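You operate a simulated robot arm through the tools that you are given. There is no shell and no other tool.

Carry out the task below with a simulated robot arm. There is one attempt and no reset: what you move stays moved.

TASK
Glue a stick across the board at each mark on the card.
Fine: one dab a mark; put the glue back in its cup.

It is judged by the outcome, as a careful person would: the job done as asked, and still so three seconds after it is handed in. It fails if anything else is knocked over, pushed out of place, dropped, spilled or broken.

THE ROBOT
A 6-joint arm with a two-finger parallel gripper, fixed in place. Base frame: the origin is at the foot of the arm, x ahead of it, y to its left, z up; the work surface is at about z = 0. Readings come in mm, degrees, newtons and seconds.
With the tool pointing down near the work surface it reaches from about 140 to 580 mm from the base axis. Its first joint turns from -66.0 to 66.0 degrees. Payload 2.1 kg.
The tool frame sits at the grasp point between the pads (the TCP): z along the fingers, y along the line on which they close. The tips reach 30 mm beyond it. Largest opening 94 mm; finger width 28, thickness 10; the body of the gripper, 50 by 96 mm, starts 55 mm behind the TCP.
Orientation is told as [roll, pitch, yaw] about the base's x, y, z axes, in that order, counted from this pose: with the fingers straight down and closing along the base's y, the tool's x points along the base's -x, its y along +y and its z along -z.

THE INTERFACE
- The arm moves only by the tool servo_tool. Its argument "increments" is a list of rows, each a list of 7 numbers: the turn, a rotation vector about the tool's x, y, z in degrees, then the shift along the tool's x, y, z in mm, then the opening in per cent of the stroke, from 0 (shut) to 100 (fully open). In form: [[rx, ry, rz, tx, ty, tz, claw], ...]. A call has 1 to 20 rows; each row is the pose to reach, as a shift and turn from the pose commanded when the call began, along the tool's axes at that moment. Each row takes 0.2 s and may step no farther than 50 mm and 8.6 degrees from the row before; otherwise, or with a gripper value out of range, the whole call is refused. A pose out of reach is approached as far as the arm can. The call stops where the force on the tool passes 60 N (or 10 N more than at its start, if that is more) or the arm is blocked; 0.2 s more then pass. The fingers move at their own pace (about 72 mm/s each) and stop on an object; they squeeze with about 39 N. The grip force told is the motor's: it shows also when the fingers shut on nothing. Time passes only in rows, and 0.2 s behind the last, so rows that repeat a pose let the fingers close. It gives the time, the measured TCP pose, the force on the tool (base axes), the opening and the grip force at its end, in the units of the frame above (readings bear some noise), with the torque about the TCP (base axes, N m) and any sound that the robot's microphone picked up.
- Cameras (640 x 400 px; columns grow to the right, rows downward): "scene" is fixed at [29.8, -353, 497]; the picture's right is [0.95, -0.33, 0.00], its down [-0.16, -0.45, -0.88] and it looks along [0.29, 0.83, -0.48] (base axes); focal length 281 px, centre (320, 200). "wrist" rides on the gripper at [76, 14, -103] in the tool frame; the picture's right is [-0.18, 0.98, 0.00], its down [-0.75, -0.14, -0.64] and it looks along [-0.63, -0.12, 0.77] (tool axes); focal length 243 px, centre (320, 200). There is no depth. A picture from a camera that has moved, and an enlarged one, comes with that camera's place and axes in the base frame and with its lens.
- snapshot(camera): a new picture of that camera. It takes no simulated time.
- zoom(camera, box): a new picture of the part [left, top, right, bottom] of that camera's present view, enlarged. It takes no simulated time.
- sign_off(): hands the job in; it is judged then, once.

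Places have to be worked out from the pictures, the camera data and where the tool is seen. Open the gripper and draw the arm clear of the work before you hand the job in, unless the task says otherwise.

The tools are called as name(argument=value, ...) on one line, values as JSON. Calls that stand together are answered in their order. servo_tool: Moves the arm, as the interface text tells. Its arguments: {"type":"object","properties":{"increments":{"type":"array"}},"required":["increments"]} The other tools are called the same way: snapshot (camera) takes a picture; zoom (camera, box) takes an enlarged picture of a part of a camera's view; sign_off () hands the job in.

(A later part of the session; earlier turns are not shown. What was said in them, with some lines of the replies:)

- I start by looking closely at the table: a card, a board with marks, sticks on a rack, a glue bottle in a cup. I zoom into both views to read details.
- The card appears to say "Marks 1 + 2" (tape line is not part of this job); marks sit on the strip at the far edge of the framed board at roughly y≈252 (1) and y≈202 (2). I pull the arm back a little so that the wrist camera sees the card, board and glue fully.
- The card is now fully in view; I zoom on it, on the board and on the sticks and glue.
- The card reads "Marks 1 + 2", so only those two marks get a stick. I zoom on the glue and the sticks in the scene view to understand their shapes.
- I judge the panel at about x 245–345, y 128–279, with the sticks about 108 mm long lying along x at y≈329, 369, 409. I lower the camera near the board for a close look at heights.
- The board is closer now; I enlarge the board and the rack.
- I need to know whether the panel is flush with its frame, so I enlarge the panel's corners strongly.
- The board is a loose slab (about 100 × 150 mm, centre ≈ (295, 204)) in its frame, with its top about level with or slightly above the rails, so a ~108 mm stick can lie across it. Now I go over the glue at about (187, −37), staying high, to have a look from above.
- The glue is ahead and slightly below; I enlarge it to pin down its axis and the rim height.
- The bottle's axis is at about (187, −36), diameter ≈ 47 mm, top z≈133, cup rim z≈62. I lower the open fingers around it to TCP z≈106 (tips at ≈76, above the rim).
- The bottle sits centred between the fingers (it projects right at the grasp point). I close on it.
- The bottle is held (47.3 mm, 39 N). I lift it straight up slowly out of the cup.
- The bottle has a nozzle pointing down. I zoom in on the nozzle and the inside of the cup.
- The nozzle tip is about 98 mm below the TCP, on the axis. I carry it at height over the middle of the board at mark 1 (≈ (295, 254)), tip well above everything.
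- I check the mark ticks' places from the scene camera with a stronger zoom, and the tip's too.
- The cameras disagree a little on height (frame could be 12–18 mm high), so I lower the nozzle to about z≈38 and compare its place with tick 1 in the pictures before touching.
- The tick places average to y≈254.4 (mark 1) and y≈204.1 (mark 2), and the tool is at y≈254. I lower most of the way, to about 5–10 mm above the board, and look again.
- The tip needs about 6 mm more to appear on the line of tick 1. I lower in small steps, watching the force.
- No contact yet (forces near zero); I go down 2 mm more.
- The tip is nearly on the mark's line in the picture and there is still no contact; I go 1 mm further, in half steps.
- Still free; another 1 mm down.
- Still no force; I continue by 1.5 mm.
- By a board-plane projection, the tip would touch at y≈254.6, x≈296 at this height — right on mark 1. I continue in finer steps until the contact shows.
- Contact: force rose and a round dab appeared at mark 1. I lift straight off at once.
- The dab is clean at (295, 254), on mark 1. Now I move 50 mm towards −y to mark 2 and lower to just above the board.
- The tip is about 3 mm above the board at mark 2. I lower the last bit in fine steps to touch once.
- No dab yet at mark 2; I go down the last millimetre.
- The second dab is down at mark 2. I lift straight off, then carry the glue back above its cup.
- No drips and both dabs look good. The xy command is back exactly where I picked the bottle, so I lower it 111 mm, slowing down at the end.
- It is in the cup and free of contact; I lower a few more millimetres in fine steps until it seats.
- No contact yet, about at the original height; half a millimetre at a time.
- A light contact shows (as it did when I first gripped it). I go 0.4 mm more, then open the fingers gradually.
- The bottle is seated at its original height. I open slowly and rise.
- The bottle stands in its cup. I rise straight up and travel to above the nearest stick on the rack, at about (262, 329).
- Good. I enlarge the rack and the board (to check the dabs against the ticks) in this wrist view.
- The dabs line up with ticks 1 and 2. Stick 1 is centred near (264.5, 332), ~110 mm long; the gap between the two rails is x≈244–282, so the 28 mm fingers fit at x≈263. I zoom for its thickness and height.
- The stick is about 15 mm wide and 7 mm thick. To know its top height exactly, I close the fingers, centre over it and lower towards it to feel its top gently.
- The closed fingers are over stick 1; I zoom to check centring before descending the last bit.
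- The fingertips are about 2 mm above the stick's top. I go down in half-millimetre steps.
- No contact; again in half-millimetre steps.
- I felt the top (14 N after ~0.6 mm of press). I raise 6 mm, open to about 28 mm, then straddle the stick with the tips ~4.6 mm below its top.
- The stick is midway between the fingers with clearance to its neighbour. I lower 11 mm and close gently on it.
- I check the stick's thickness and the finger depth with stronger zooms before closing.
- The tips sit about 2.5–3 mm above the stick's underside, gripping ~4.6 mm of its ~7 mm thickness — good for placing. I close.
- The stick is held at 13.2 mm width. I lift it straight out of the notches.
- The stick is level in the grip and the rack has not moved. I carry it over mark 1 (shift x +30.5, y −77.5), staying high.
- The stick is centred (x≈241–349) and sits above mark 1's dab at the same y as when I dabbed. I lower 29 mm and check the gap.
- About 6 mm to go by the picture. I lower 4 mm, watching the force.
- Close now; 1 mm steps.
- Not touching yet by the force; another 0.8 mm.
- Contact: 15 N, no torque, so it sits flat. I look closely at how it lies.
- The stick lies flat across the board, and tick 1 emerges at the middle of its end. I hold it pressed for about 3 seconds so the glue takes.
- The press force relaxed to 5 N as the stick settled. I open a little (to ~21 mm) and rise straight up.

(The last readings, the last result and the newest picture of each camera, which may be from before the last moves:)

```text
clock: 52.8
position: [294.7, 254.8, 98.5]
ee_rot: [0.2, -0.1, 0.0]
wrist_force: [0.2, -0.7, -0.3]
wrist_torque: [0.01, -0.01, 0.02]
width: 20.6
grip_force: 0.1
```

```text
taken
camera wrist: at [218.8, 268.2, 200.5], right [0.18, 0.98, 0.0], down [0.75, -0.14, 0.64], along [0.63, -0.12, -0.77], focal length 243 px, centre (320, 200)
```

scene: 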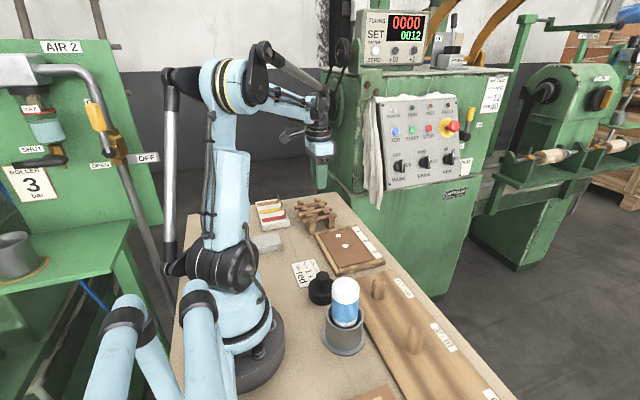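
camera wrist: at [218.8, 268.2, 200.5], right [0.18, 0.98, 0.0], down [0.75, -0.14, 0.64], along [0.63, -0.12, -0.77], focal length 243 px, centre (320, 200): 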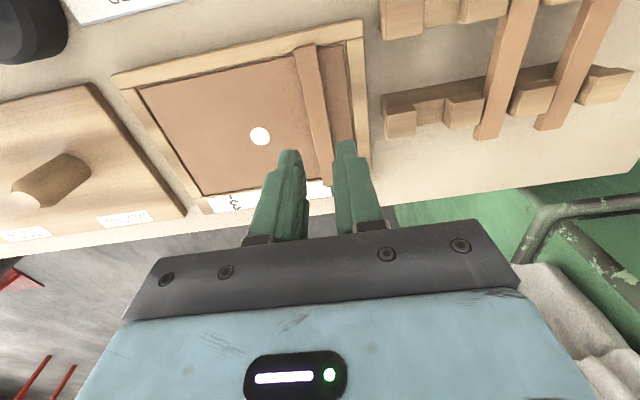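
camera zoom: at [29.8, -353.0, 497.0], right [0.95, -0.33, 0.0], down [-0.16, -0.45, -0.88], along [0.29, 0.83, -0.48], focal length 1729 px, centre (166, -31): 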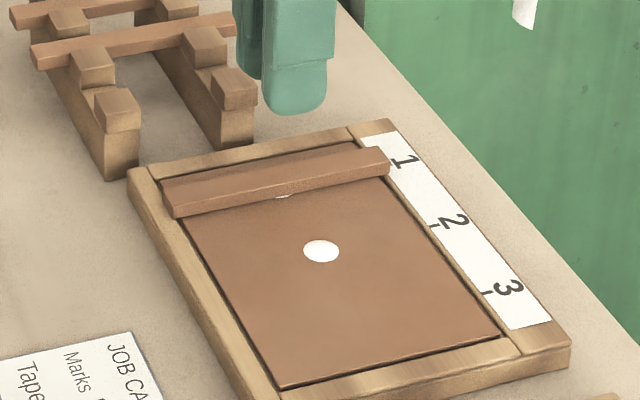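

Stick 1 stays glued on mark 1, right at its tick. Now I go above the next stick on the rack, at about (263.7, 373).

servo_tool(increments=[[0, 0, 0, 0, 0, -25, 22], [0, 0, 0, 5, 20, -40, 25], [0, 0, 0, 14, 55, -40, 30], [0, 0, 0, 24, 90, -40, 30], [0, 0, 0, 31, 119, -40, 30], [0, 0, 0, 31, 119, -30, 30], [0, 0, 0, 31, 119, -30, 30]])

zoom(camera="wrist", box=[240, 10, 440, 230])

zoom(camera="scene", box=[290, 175, 380, 250])

```text
clock: 54.4
position: [263.5, 373.7, 128.5]
ee_rot: [0.2, -0.1, 0.0]
wrist_force: [-0.9, 0.3, 0.6]
wrist_torque: [0.0, -0.01, 0.01]
width: 28.4
grip_force: 0.0
```

```text
1.82 times, centred on (340, 120) of wrist
camera zoom: at [187.6, 386.7, 230.8], right [0.18, 0.98, 0.0], down [0.75, -0.14, 0.64], along [0.63, -0.12, -0.77], focal length 441 px, centre (284, 346)
```

zoom: 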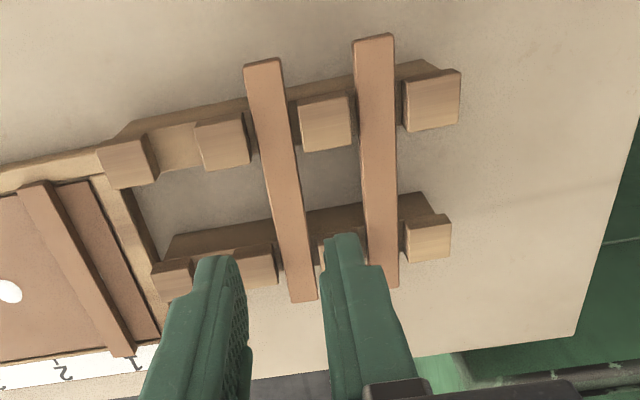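

```text
5.33 times, centred on (335, 212) of scene
camera zoom: at [29.8, -353.0, 497.0], right [0.95, -0.33, 0.0], down [-0.16, -0.45, -0.88], along [0.29, 0.83, -0.48], focal length 1499 px, centre (240, 133)
```

zoom: 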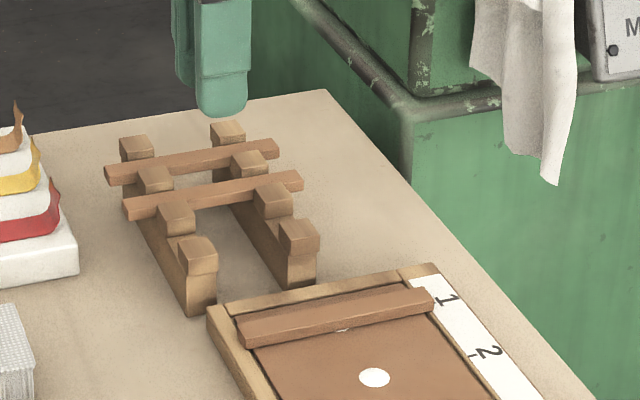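

Stick 2 is at y≈374, x centre 263.7, so I shift +1.1 in y and descend to 10 mm above the grasp height, then check.

servo_tool(increments=[[0, 0, 0, -0.5, 1.1, 15, 30], [0, 0, 0, -0.5, 1.1, 35, 30], [0, 0, 0, -0.5, 1.1, 50, 30], [0, 0, 0, -0.5, 1.1, 55, 30], [0, 0, 0, -0.5, 1.1, 55, 30]])

zoom(camera="wrist", box=[260, 30, 400, 240])

zoom(camera="scene", box=[296, 190, 344, 226])

```text
clock: 55.6
position: [262.4, 375.1, 73.0]
ee_rot: [0.1, -0.1, -0.1]
wrist_force: [0.1, 0.9, 1.0]
wrist_torque: [0.01, 0.01, -0.05]
width: 28.3
grip_force: 0.0
```

```text
1.90 times, centred on (330, 135) of wrist
camera zoom: at [187.2, 388.5, 174.8], right [0.18, 0.98, 0.0], down [0.75, -0.14, 0.64], along [0.63, -0.12, -0.77], focal length 462 px, centre (301, 324)
```

zoom: 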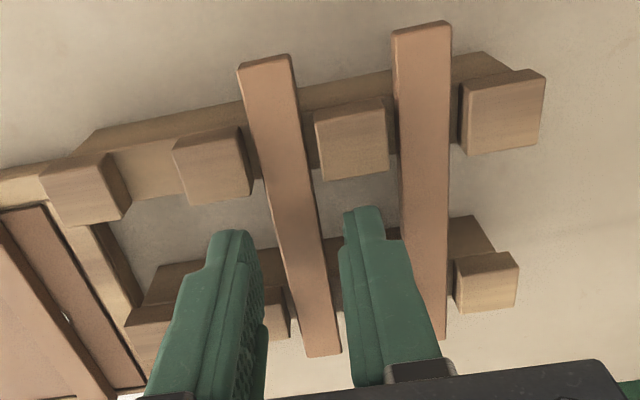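

```text
11.11 times, centred on (320, 208) of scene
camera zoom: at [29.8, -353.0, 497.0], right [0.95, -0.33, 0.0], down [-0.16, -0.45, -0.88], along [0.29, 0.83, -0.48], focal length 3122 px, centre (320, 111)
```

zoom: 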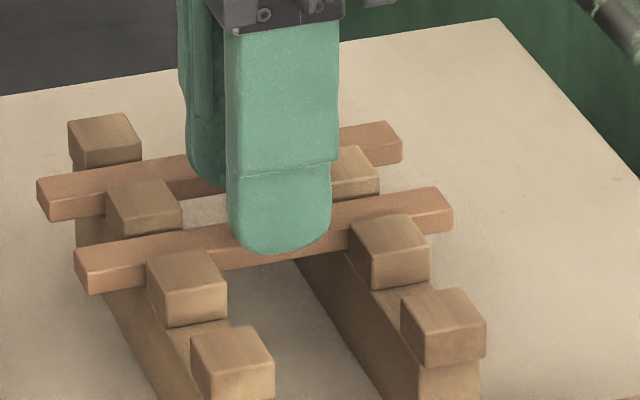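

It matches the view I had for stick 1 within a millimetre (I trim y by −0.6). I lower the last 10 mm and close.

servo_tool(increments=[[0, 0, 0, 0, -0.6, 4, 30], [0, 0, 0, 0, -0.6, 8, 30], [0, 0, 0, 0, -0.6, 10, 30], [0, 0, 0, 0, -0.6, 10, 30]])

zoom(camera="scene", box=[300, 200, 332, 224])

```text
clock: 56.6
position: [263.2, 374.1, 62.3]
ee_rot: [0.0, -0.1, 0.0]
wrist_force: [0.0, 0.3, 0.0]
wrist_torque: [-0.01, 0.02, -0.01]
width: 28.1
grip_force: 0.2
```

```text
16.00 times, centred on (316, 212) of scene
camera zoom: at [29.8, -353.0, 497.0], right [0.95, -0.33, 0.0], down [-0.16, -0.45, -0.88], along [0.29, 0.83, -0.48], focal length 4496 px, centre (384, 8)
```

zoom: 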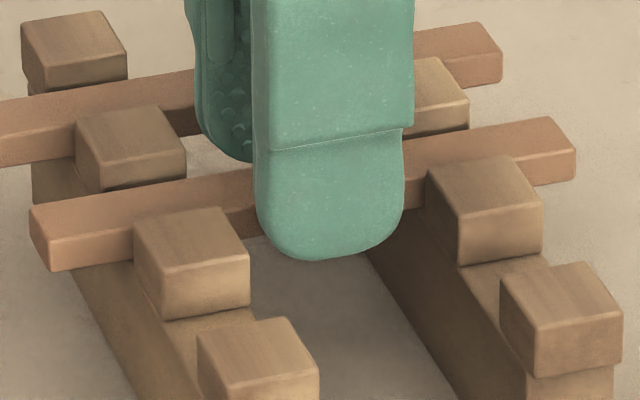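

Same depth as with stick 1. I close on it.

servo_tool(increments=[[0, 0, 0, 0, 0, 0, 20], [0, 0, 0, 0, 0, 0, 12], [0, 0, 0, 0, 0, 0, 5], [0, 0, 0, 0, 0, 0, 5]])

servo_tool(increments=[[0, 0, 0, 0, 0, -5, 5], [0, 0, 0, 0, 0, -12, 5], [0, 0, 0, 0, 0, -25, 5], [0, 0, 0, 0, 0, -45, 5], [0, 0, 0, 0, 0, -45, 5]])

zoom(camera="scene", box=[290, 175, 380, 250])

snapshot(camera="wrist")

```text
clock: 57.6
position: [263.1, 375.4, 63.1]
ee_rot: [0.1, 0.0, 0.0]
wrist_force: [0.6, 0.2, 0.0]
wrist_torque: [0.03, 0.01, 0.04]
width: 13.3
grip_force: 39.1
```

```text
clock: 58.8
position: [261.9, 375.0, 108.8]
ee_rot: [0.1, 0.0, 0.0]
wrist_force: [0.0, 0.8, 0.7]
wrist_torque: [0.02, -0.02, -0.03]
width: 13.1
grip_force: 38.8
```

```text
5.33 times, centred on (335, 212) of scene
camera zoom: at [29.8, -353.0, 497.0], right [0.95, -0.33, 0.0], down [-0.16, -0.45, -0.88], along [0.29, 0.83, -0.48], focal length 1499 px, centre (240, 133)
```

zoom: 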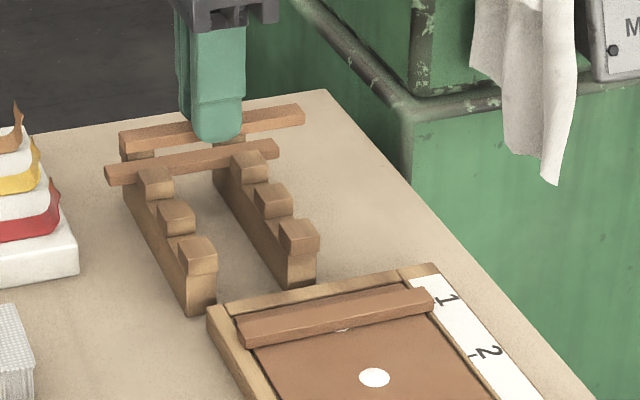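

```text
taken
camera wrist: at [187.4, 387.8, 210.3], right [0.18, 0.98, 0.0], down [0.75, -0.14, 0.64], along [0.63, -0.12, -0.77], focal length 243 px, centre (320, 200)
```

wrist: 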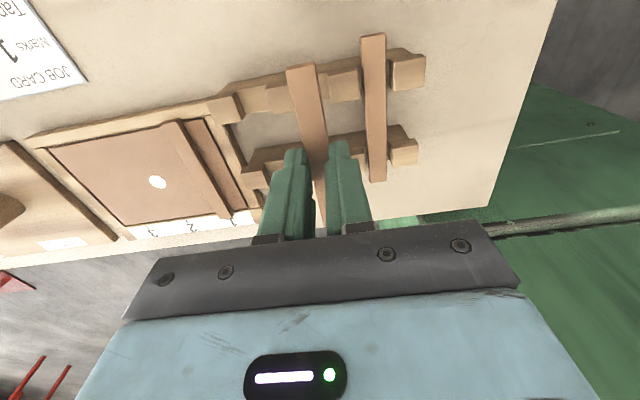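

Stick 2 is held level. I carry it to above mark 2 (x +30.5, y −169.5), keeping well above stick 1.

servo_tool(increments=[[0, 0, 0, -3, -15, 0, 5], [0, 0, 0, -9, -48, 0, 5], [0, 0, 0, -16, -85, 0, 5], [0, 0, 0, -23, -122, 0, 5], [0, 0, 0, -28, -153, 0, 5], [0, 0, 0, -30.5, -169.5, 0, 5], [0, 0, 0, -30.5, -169.5, 12, 5], [0, 0, 0, -30.5, -169.5, 25, 5], [0, 0, 0, -30.5, -169.5, 25, 5]])

zoom(camera="wrist", box=[200, 20, 420, 190])

zoom(camera="scene", box=[310, 205, 390, 270])

```text
clock: 60.8
position: [295.0, 205.2, 83.2]
ee_rot: [0.0, -0.1, 0.0]
wrist_force: [0.3, 0.7, 0.4]
wrist_torque: [0.01, 0.01, -0.01]
width: 13.2
grip_force: 39.2
```

```text
2.35 times, centred on (310, 105) of wrist
camera zoom: at [218.1, 218.3, 184.5], right [0.18, 0.98, 0.0], down [0.75, -0.14, 0.64], along [0.63, -0.12, -0.77], focal length 571 px, centre (344, 424)
```

zoom: 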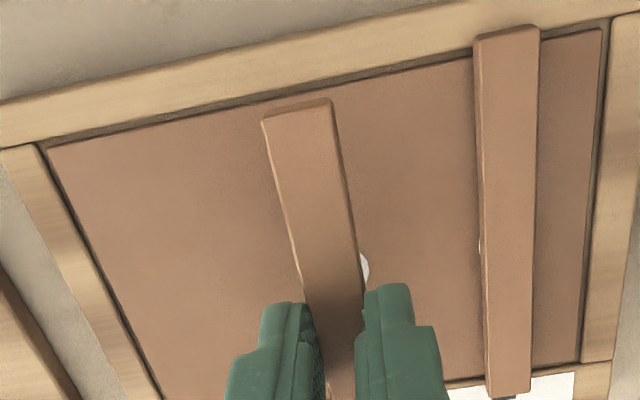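

```text
6.15 times, centred on (350, 238) of scene
camera zoom: at [29.8, -353.0, 497.0], right [0.95, -0.33, 0.0], down [-0.16, -0.45, -0.88], along [0.29, 0.83, -0.48], focal length 1729 px, centre (135, -31)
```

zoom: 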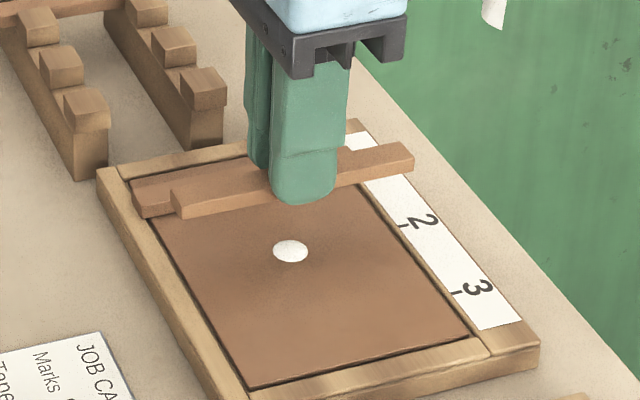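

Aligned over the second dab. I lower 33 mm, to ~1.5 mm above the expected contact height.

servo_tool(increments=[[0, 0, 0, 0, 0, 10, 5], [0, 0, 0, 0, 0, 20, 5], [0, 0, 0, 0, 0, 28, 5], [0, 0, 0, 0, 0, 32, 5], [0, 0, 0, 0, 0, 33.5, 5], [0, 0, 0, 0, 0, 33.5, 5]])

zoom(camera="scene", box=[316, 222, 376, 262])

```text
clock: 62.2
position: [294.0, 204.7, 49.3]
ee_rot: [0.1, -0.1, 0.0]
wrist_force: [0.1, -0.2, -0.5]
wrist_torque: [0.01, -0.01, 0.0]
width: 13.1
grip_force: 38.9
```

```text
10.00 times, centred on (346, 242) of scene
camera zoom: at [29.8, -353.0, 497.0], right [0.95, -0.33, 0.0], down [-0.16, -0.45, -0.88], along [0.29, 0.83, -0.48], focal length 2810 px, centre (60, -220)
```

zoom: 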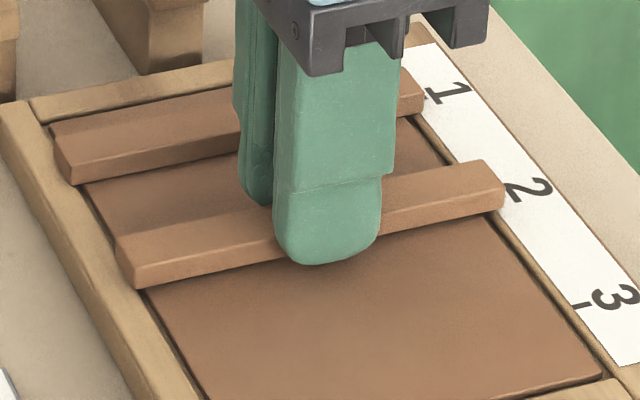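

The stick is just above the board at mark 2; I press it down in small steps.

servo_tool(increments=[[0, 0, 0, 0, 0, 0.5, 5], [0, 0, 0, 0, 0, 1.0, 5], [0, 0, 0, 0, 0, 1.0, 5]])

```text
clock: 63.0
position: [293.7, 205.1, 49.2]
ee_rot: [0.1, -0.2, 0.0]
wrist_force: [-0.1, -0.3, -0.2]
wrist_torque: [0.02, -0.01, 0.04]
width: 13.2
grip_force: 39.3
```

servo_tool(increments=[[0, 0, 0, 0, 0, 0.4, 5], [0, 0, 0, 0, 0, 0.8, 5], [0, 0, 0, 0, 0, 0.8, 5]])

```text
clock: 63.8
position: [293.1, 205.8, 48.9]
ee_rot: [0.1, -0.1, 0.0]
wrist_force: [-0.5, -0.1, 11.2]
wrist_torque: [-0.04, -0.03, 0.02]
width: 13.3
grip_force: 39.2
```

Contact with 11 N, level. I hold the press for about 3 seconds.

servo_tool(increments=[[0, 0, 0, 0, 0, 0.2, 5], [0, 0, 0, 0, 0, 0.2, 5], [0, 0, 0, 0, 0, 0.2, 5], [0, 0, 0, 0, 0, 0.2, 5], [0, 0, 0, 0, 0, 0.2, 5], [0, 0, 0, 0, 0, 0.2, 5], [0, 0, 0, 0, 0, 0.2, 5], [0, 0, 0, 0, 0, 0.2, 5], [0, 0, 0, 0, 0, 0.2, 5], [0, 0, 0, 0, 0, 0.2, 5], [0, 0, 0, 0, 0, 0.2, 5], [0, 0, 0, 0, 0, 0.2, 5], [0, 0, 0, 0, 0, 0.2, 5], [0, 0, 0, 0, 0, 0.2, 5], [0, 0, 0, 0, 0, 0.2, 5]])

zoom(camera="scene", box=[316, 222, 376, 262])

```text
clock: 67.0
position: [292.7, 205.6, 46.2]
ee_rot: [0.1, -0.1, 0.1]
wrist_force: [0.0, 0.0, 5.7]
wrist_torque: [-0.01, -0.02, 0.03]
width: 13.4
grip_force: 38.7
```

```text
10.00 times, centred on (346, 242) of scene
camera zoom: at [29.8, -353.0, 497.0], right [0.95, -0.33, 0.0], down [-0.16, -0.45, -0.88], along [0.29, 0.83, -0.48], focal length 2810 px, centre (60, -220)
```

zoom: 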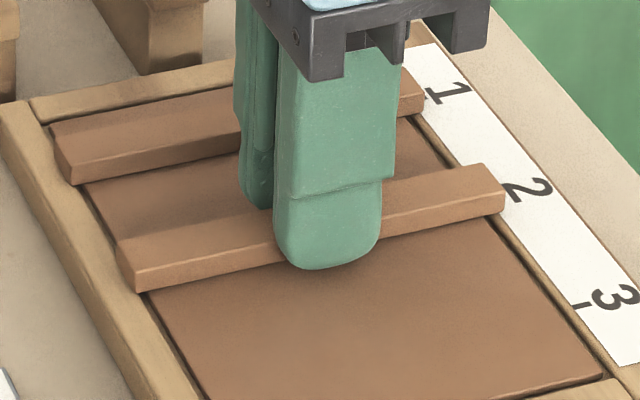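

Stick 2 is settled at mark 2. I open slightly and rise straight up.

servo_tool(increments=[[0, 0, 0, 0, 0, 0, 16], [0, 0, 0, 0, 0, 0, 22], [0, 0, 0, 0, 0, 0, 22], [0, 0, 0, 0, 0, -3, 22], [0, 0, 0, 0, 0, -10, 22], [0, 0, 0, 0, 0, -25, 22], [0, 0, 0, 0, 0, -55, 22], [0, 0, 0, 0, 0, -100, 30], [0, 0, 0, 0, 0, -100, 30]])

zoom(camera="scene", box=[305, 205, 385, 270])

snapshot(camera="wrist")

```text
clock: 69.0
position: [295.2, 205.6, 149.1]
ee_rot: [0.1, -0.1, 0.1]
wrist_force: [0.3, 0.4, 0.8]
wrist_torque: [-0.01, -0.02, 0.02]
width: 28.1
grip_force: 0.0
```

```text
6.15 times, centred on (345, 238) of scene
camera zoom: at [29.8, -353.0, 497.0], right [0.95, -0.33, 0.0], down [-0.16, -0.45, -0.88], along [0.29, 0.83, -0.48], focal length 1729 px, centre (166, -31)
```

zoom: 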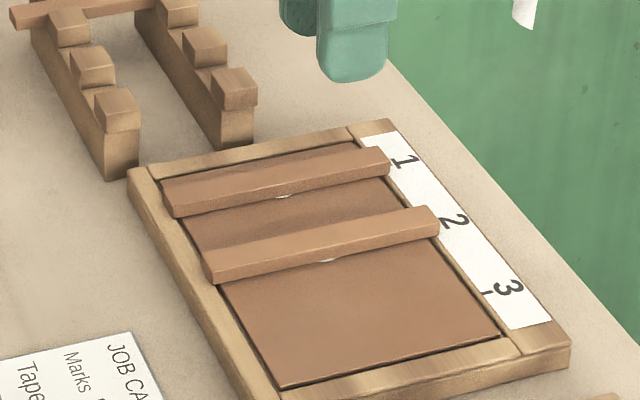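

```text
taken
camera wrist: at [219.4, 218.0, 250.0], right [0.18, 0.98, 0.0], down [0.75, -0.14, 0.64], along [0.63, -0.12, -0.77], focal length 243 px, centre (320, 200)
```

wrist: 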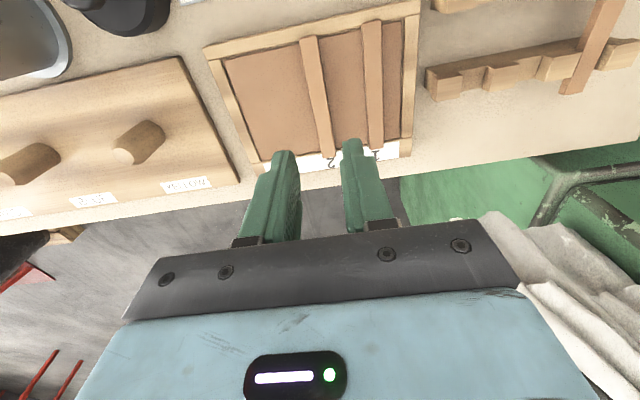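

Both sticks lie across the board at marks 1 and 2. I draw the arm up and back to near its starting pose with the gripper open.

servo_tool(increments=[[0, 0, 0, 0, 0, -45, 40], [0, 0, 0, 0, 0, -90, 60], [0, 0, 0, 10, -15, -130, 80], [0, 0, 0, 25, -35, -165, 100], [0, 0, 0, 45, -55, -200, 100], [0, 0, 0, 61, -77, -235, 100], [0, 0, 0, 61, -77, -240, 100], [0, 0, 0, 61, -77, -240, 100]])

snapshot(camera="scene")

snapshot(camera="wrist")

zoom(camera="wrist", box=[300, 0, 560, 160])

zoom(camera="scene", box=[285, 190, 405, 360])

```text
clock: 70.8
position: [233.2, 127.1, 388.1]
ee_rot: [0.1, -0.1, 0.1]
wrist_force: [-0.4, -0.1, 0.1]
wrist_torque: [-0.02, -0.02, -0.02]
width: 94.3
grip_force: 0.1
```

```text
taken
```

scene: 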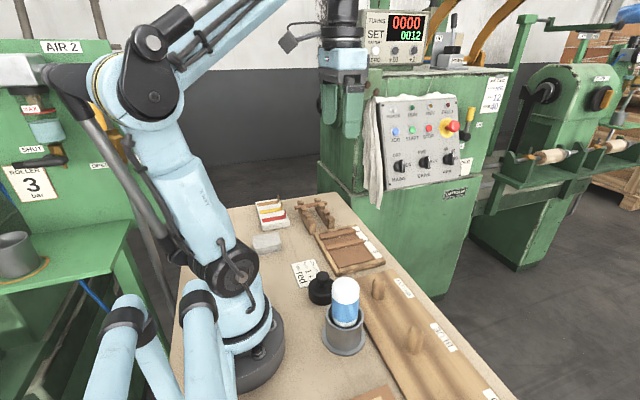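

```text
taken
camera wrist: at [157.3, 140.6, 488.9], right [0.18, 0.98, 0.0], down [0.75, -0.14, 0.64], along [0.63, -0.12, -0.77], focal length 243 px, centre (320, 200)
```

wrist: 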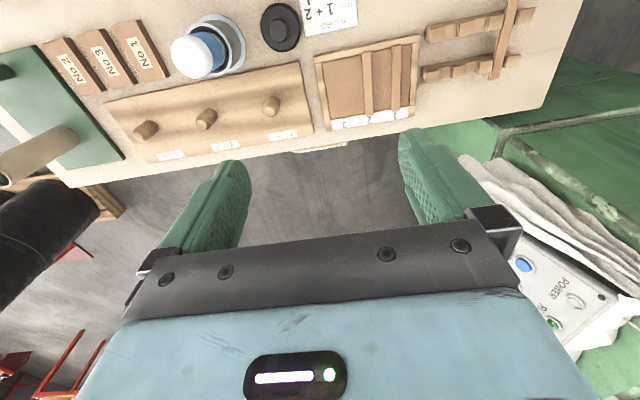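

```text
2.46 times, centred on (430, 80) of wrist
camera zoom: at [157.3, 140.6, 488.9], right [0.18, 0.98, 0.0], down [0.75, -0.14, 0.64], along [0.63, -0.12, -0.77], focal length 597 px, centre (49, 495)
```

zoom: 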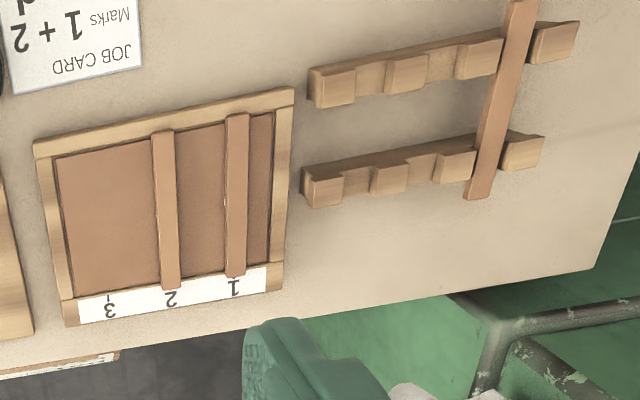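

```text
2.35 times, centred on (345, 275) of scene
camera zoom: at [29.8, -353.0, 497.0], right [0.95, -0.33, 0.0], down [-0.16, -0.45, -0.88], along [0.29, 0.83, -0.48], focal length 661 px, centre (261, 24)
```

zoom: 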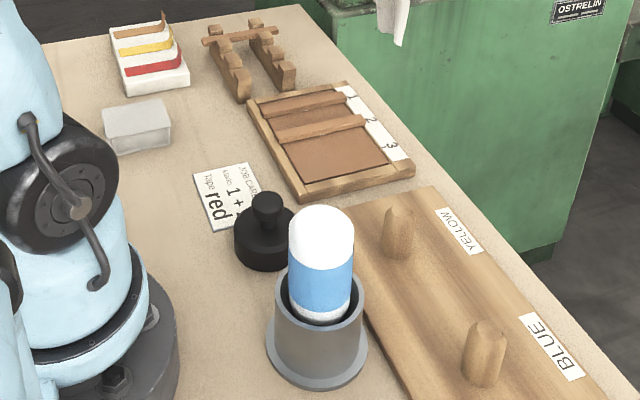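

The last pictures show a stick glued across the board at marks 1 and 2 and lined up with the ticks. The glue bottle is upright in its cup, the rack and everything else are in place, and the arm is clear with the gripper open. I hand the job in.

sign_off()

```text
The job is handed in.
```

The job is handed in: a stick is glued across the board at mark 1 and another at mark 2, the two marks the card lists. I don't have the judge's result.

- **Glue:** I put one dab at each mark and pressed each stick down for about 3 seconds. A little glue shows at the edge of each stick.
- **Alignment:** In the final pictures both sticks lie flat and line up with their ticks. They are slightly longer than the board, so each end reaches about 4 mm over the frame.
- **Clean-up:** The glue bottle is upright in its cup and the third stick is still on the rack. Nothing else looked moved or spilled in the final pictures. The gripper is open and the arm is near its starting position.

I left the "Tape red" line on the card alone, since it wasn't part of this task.
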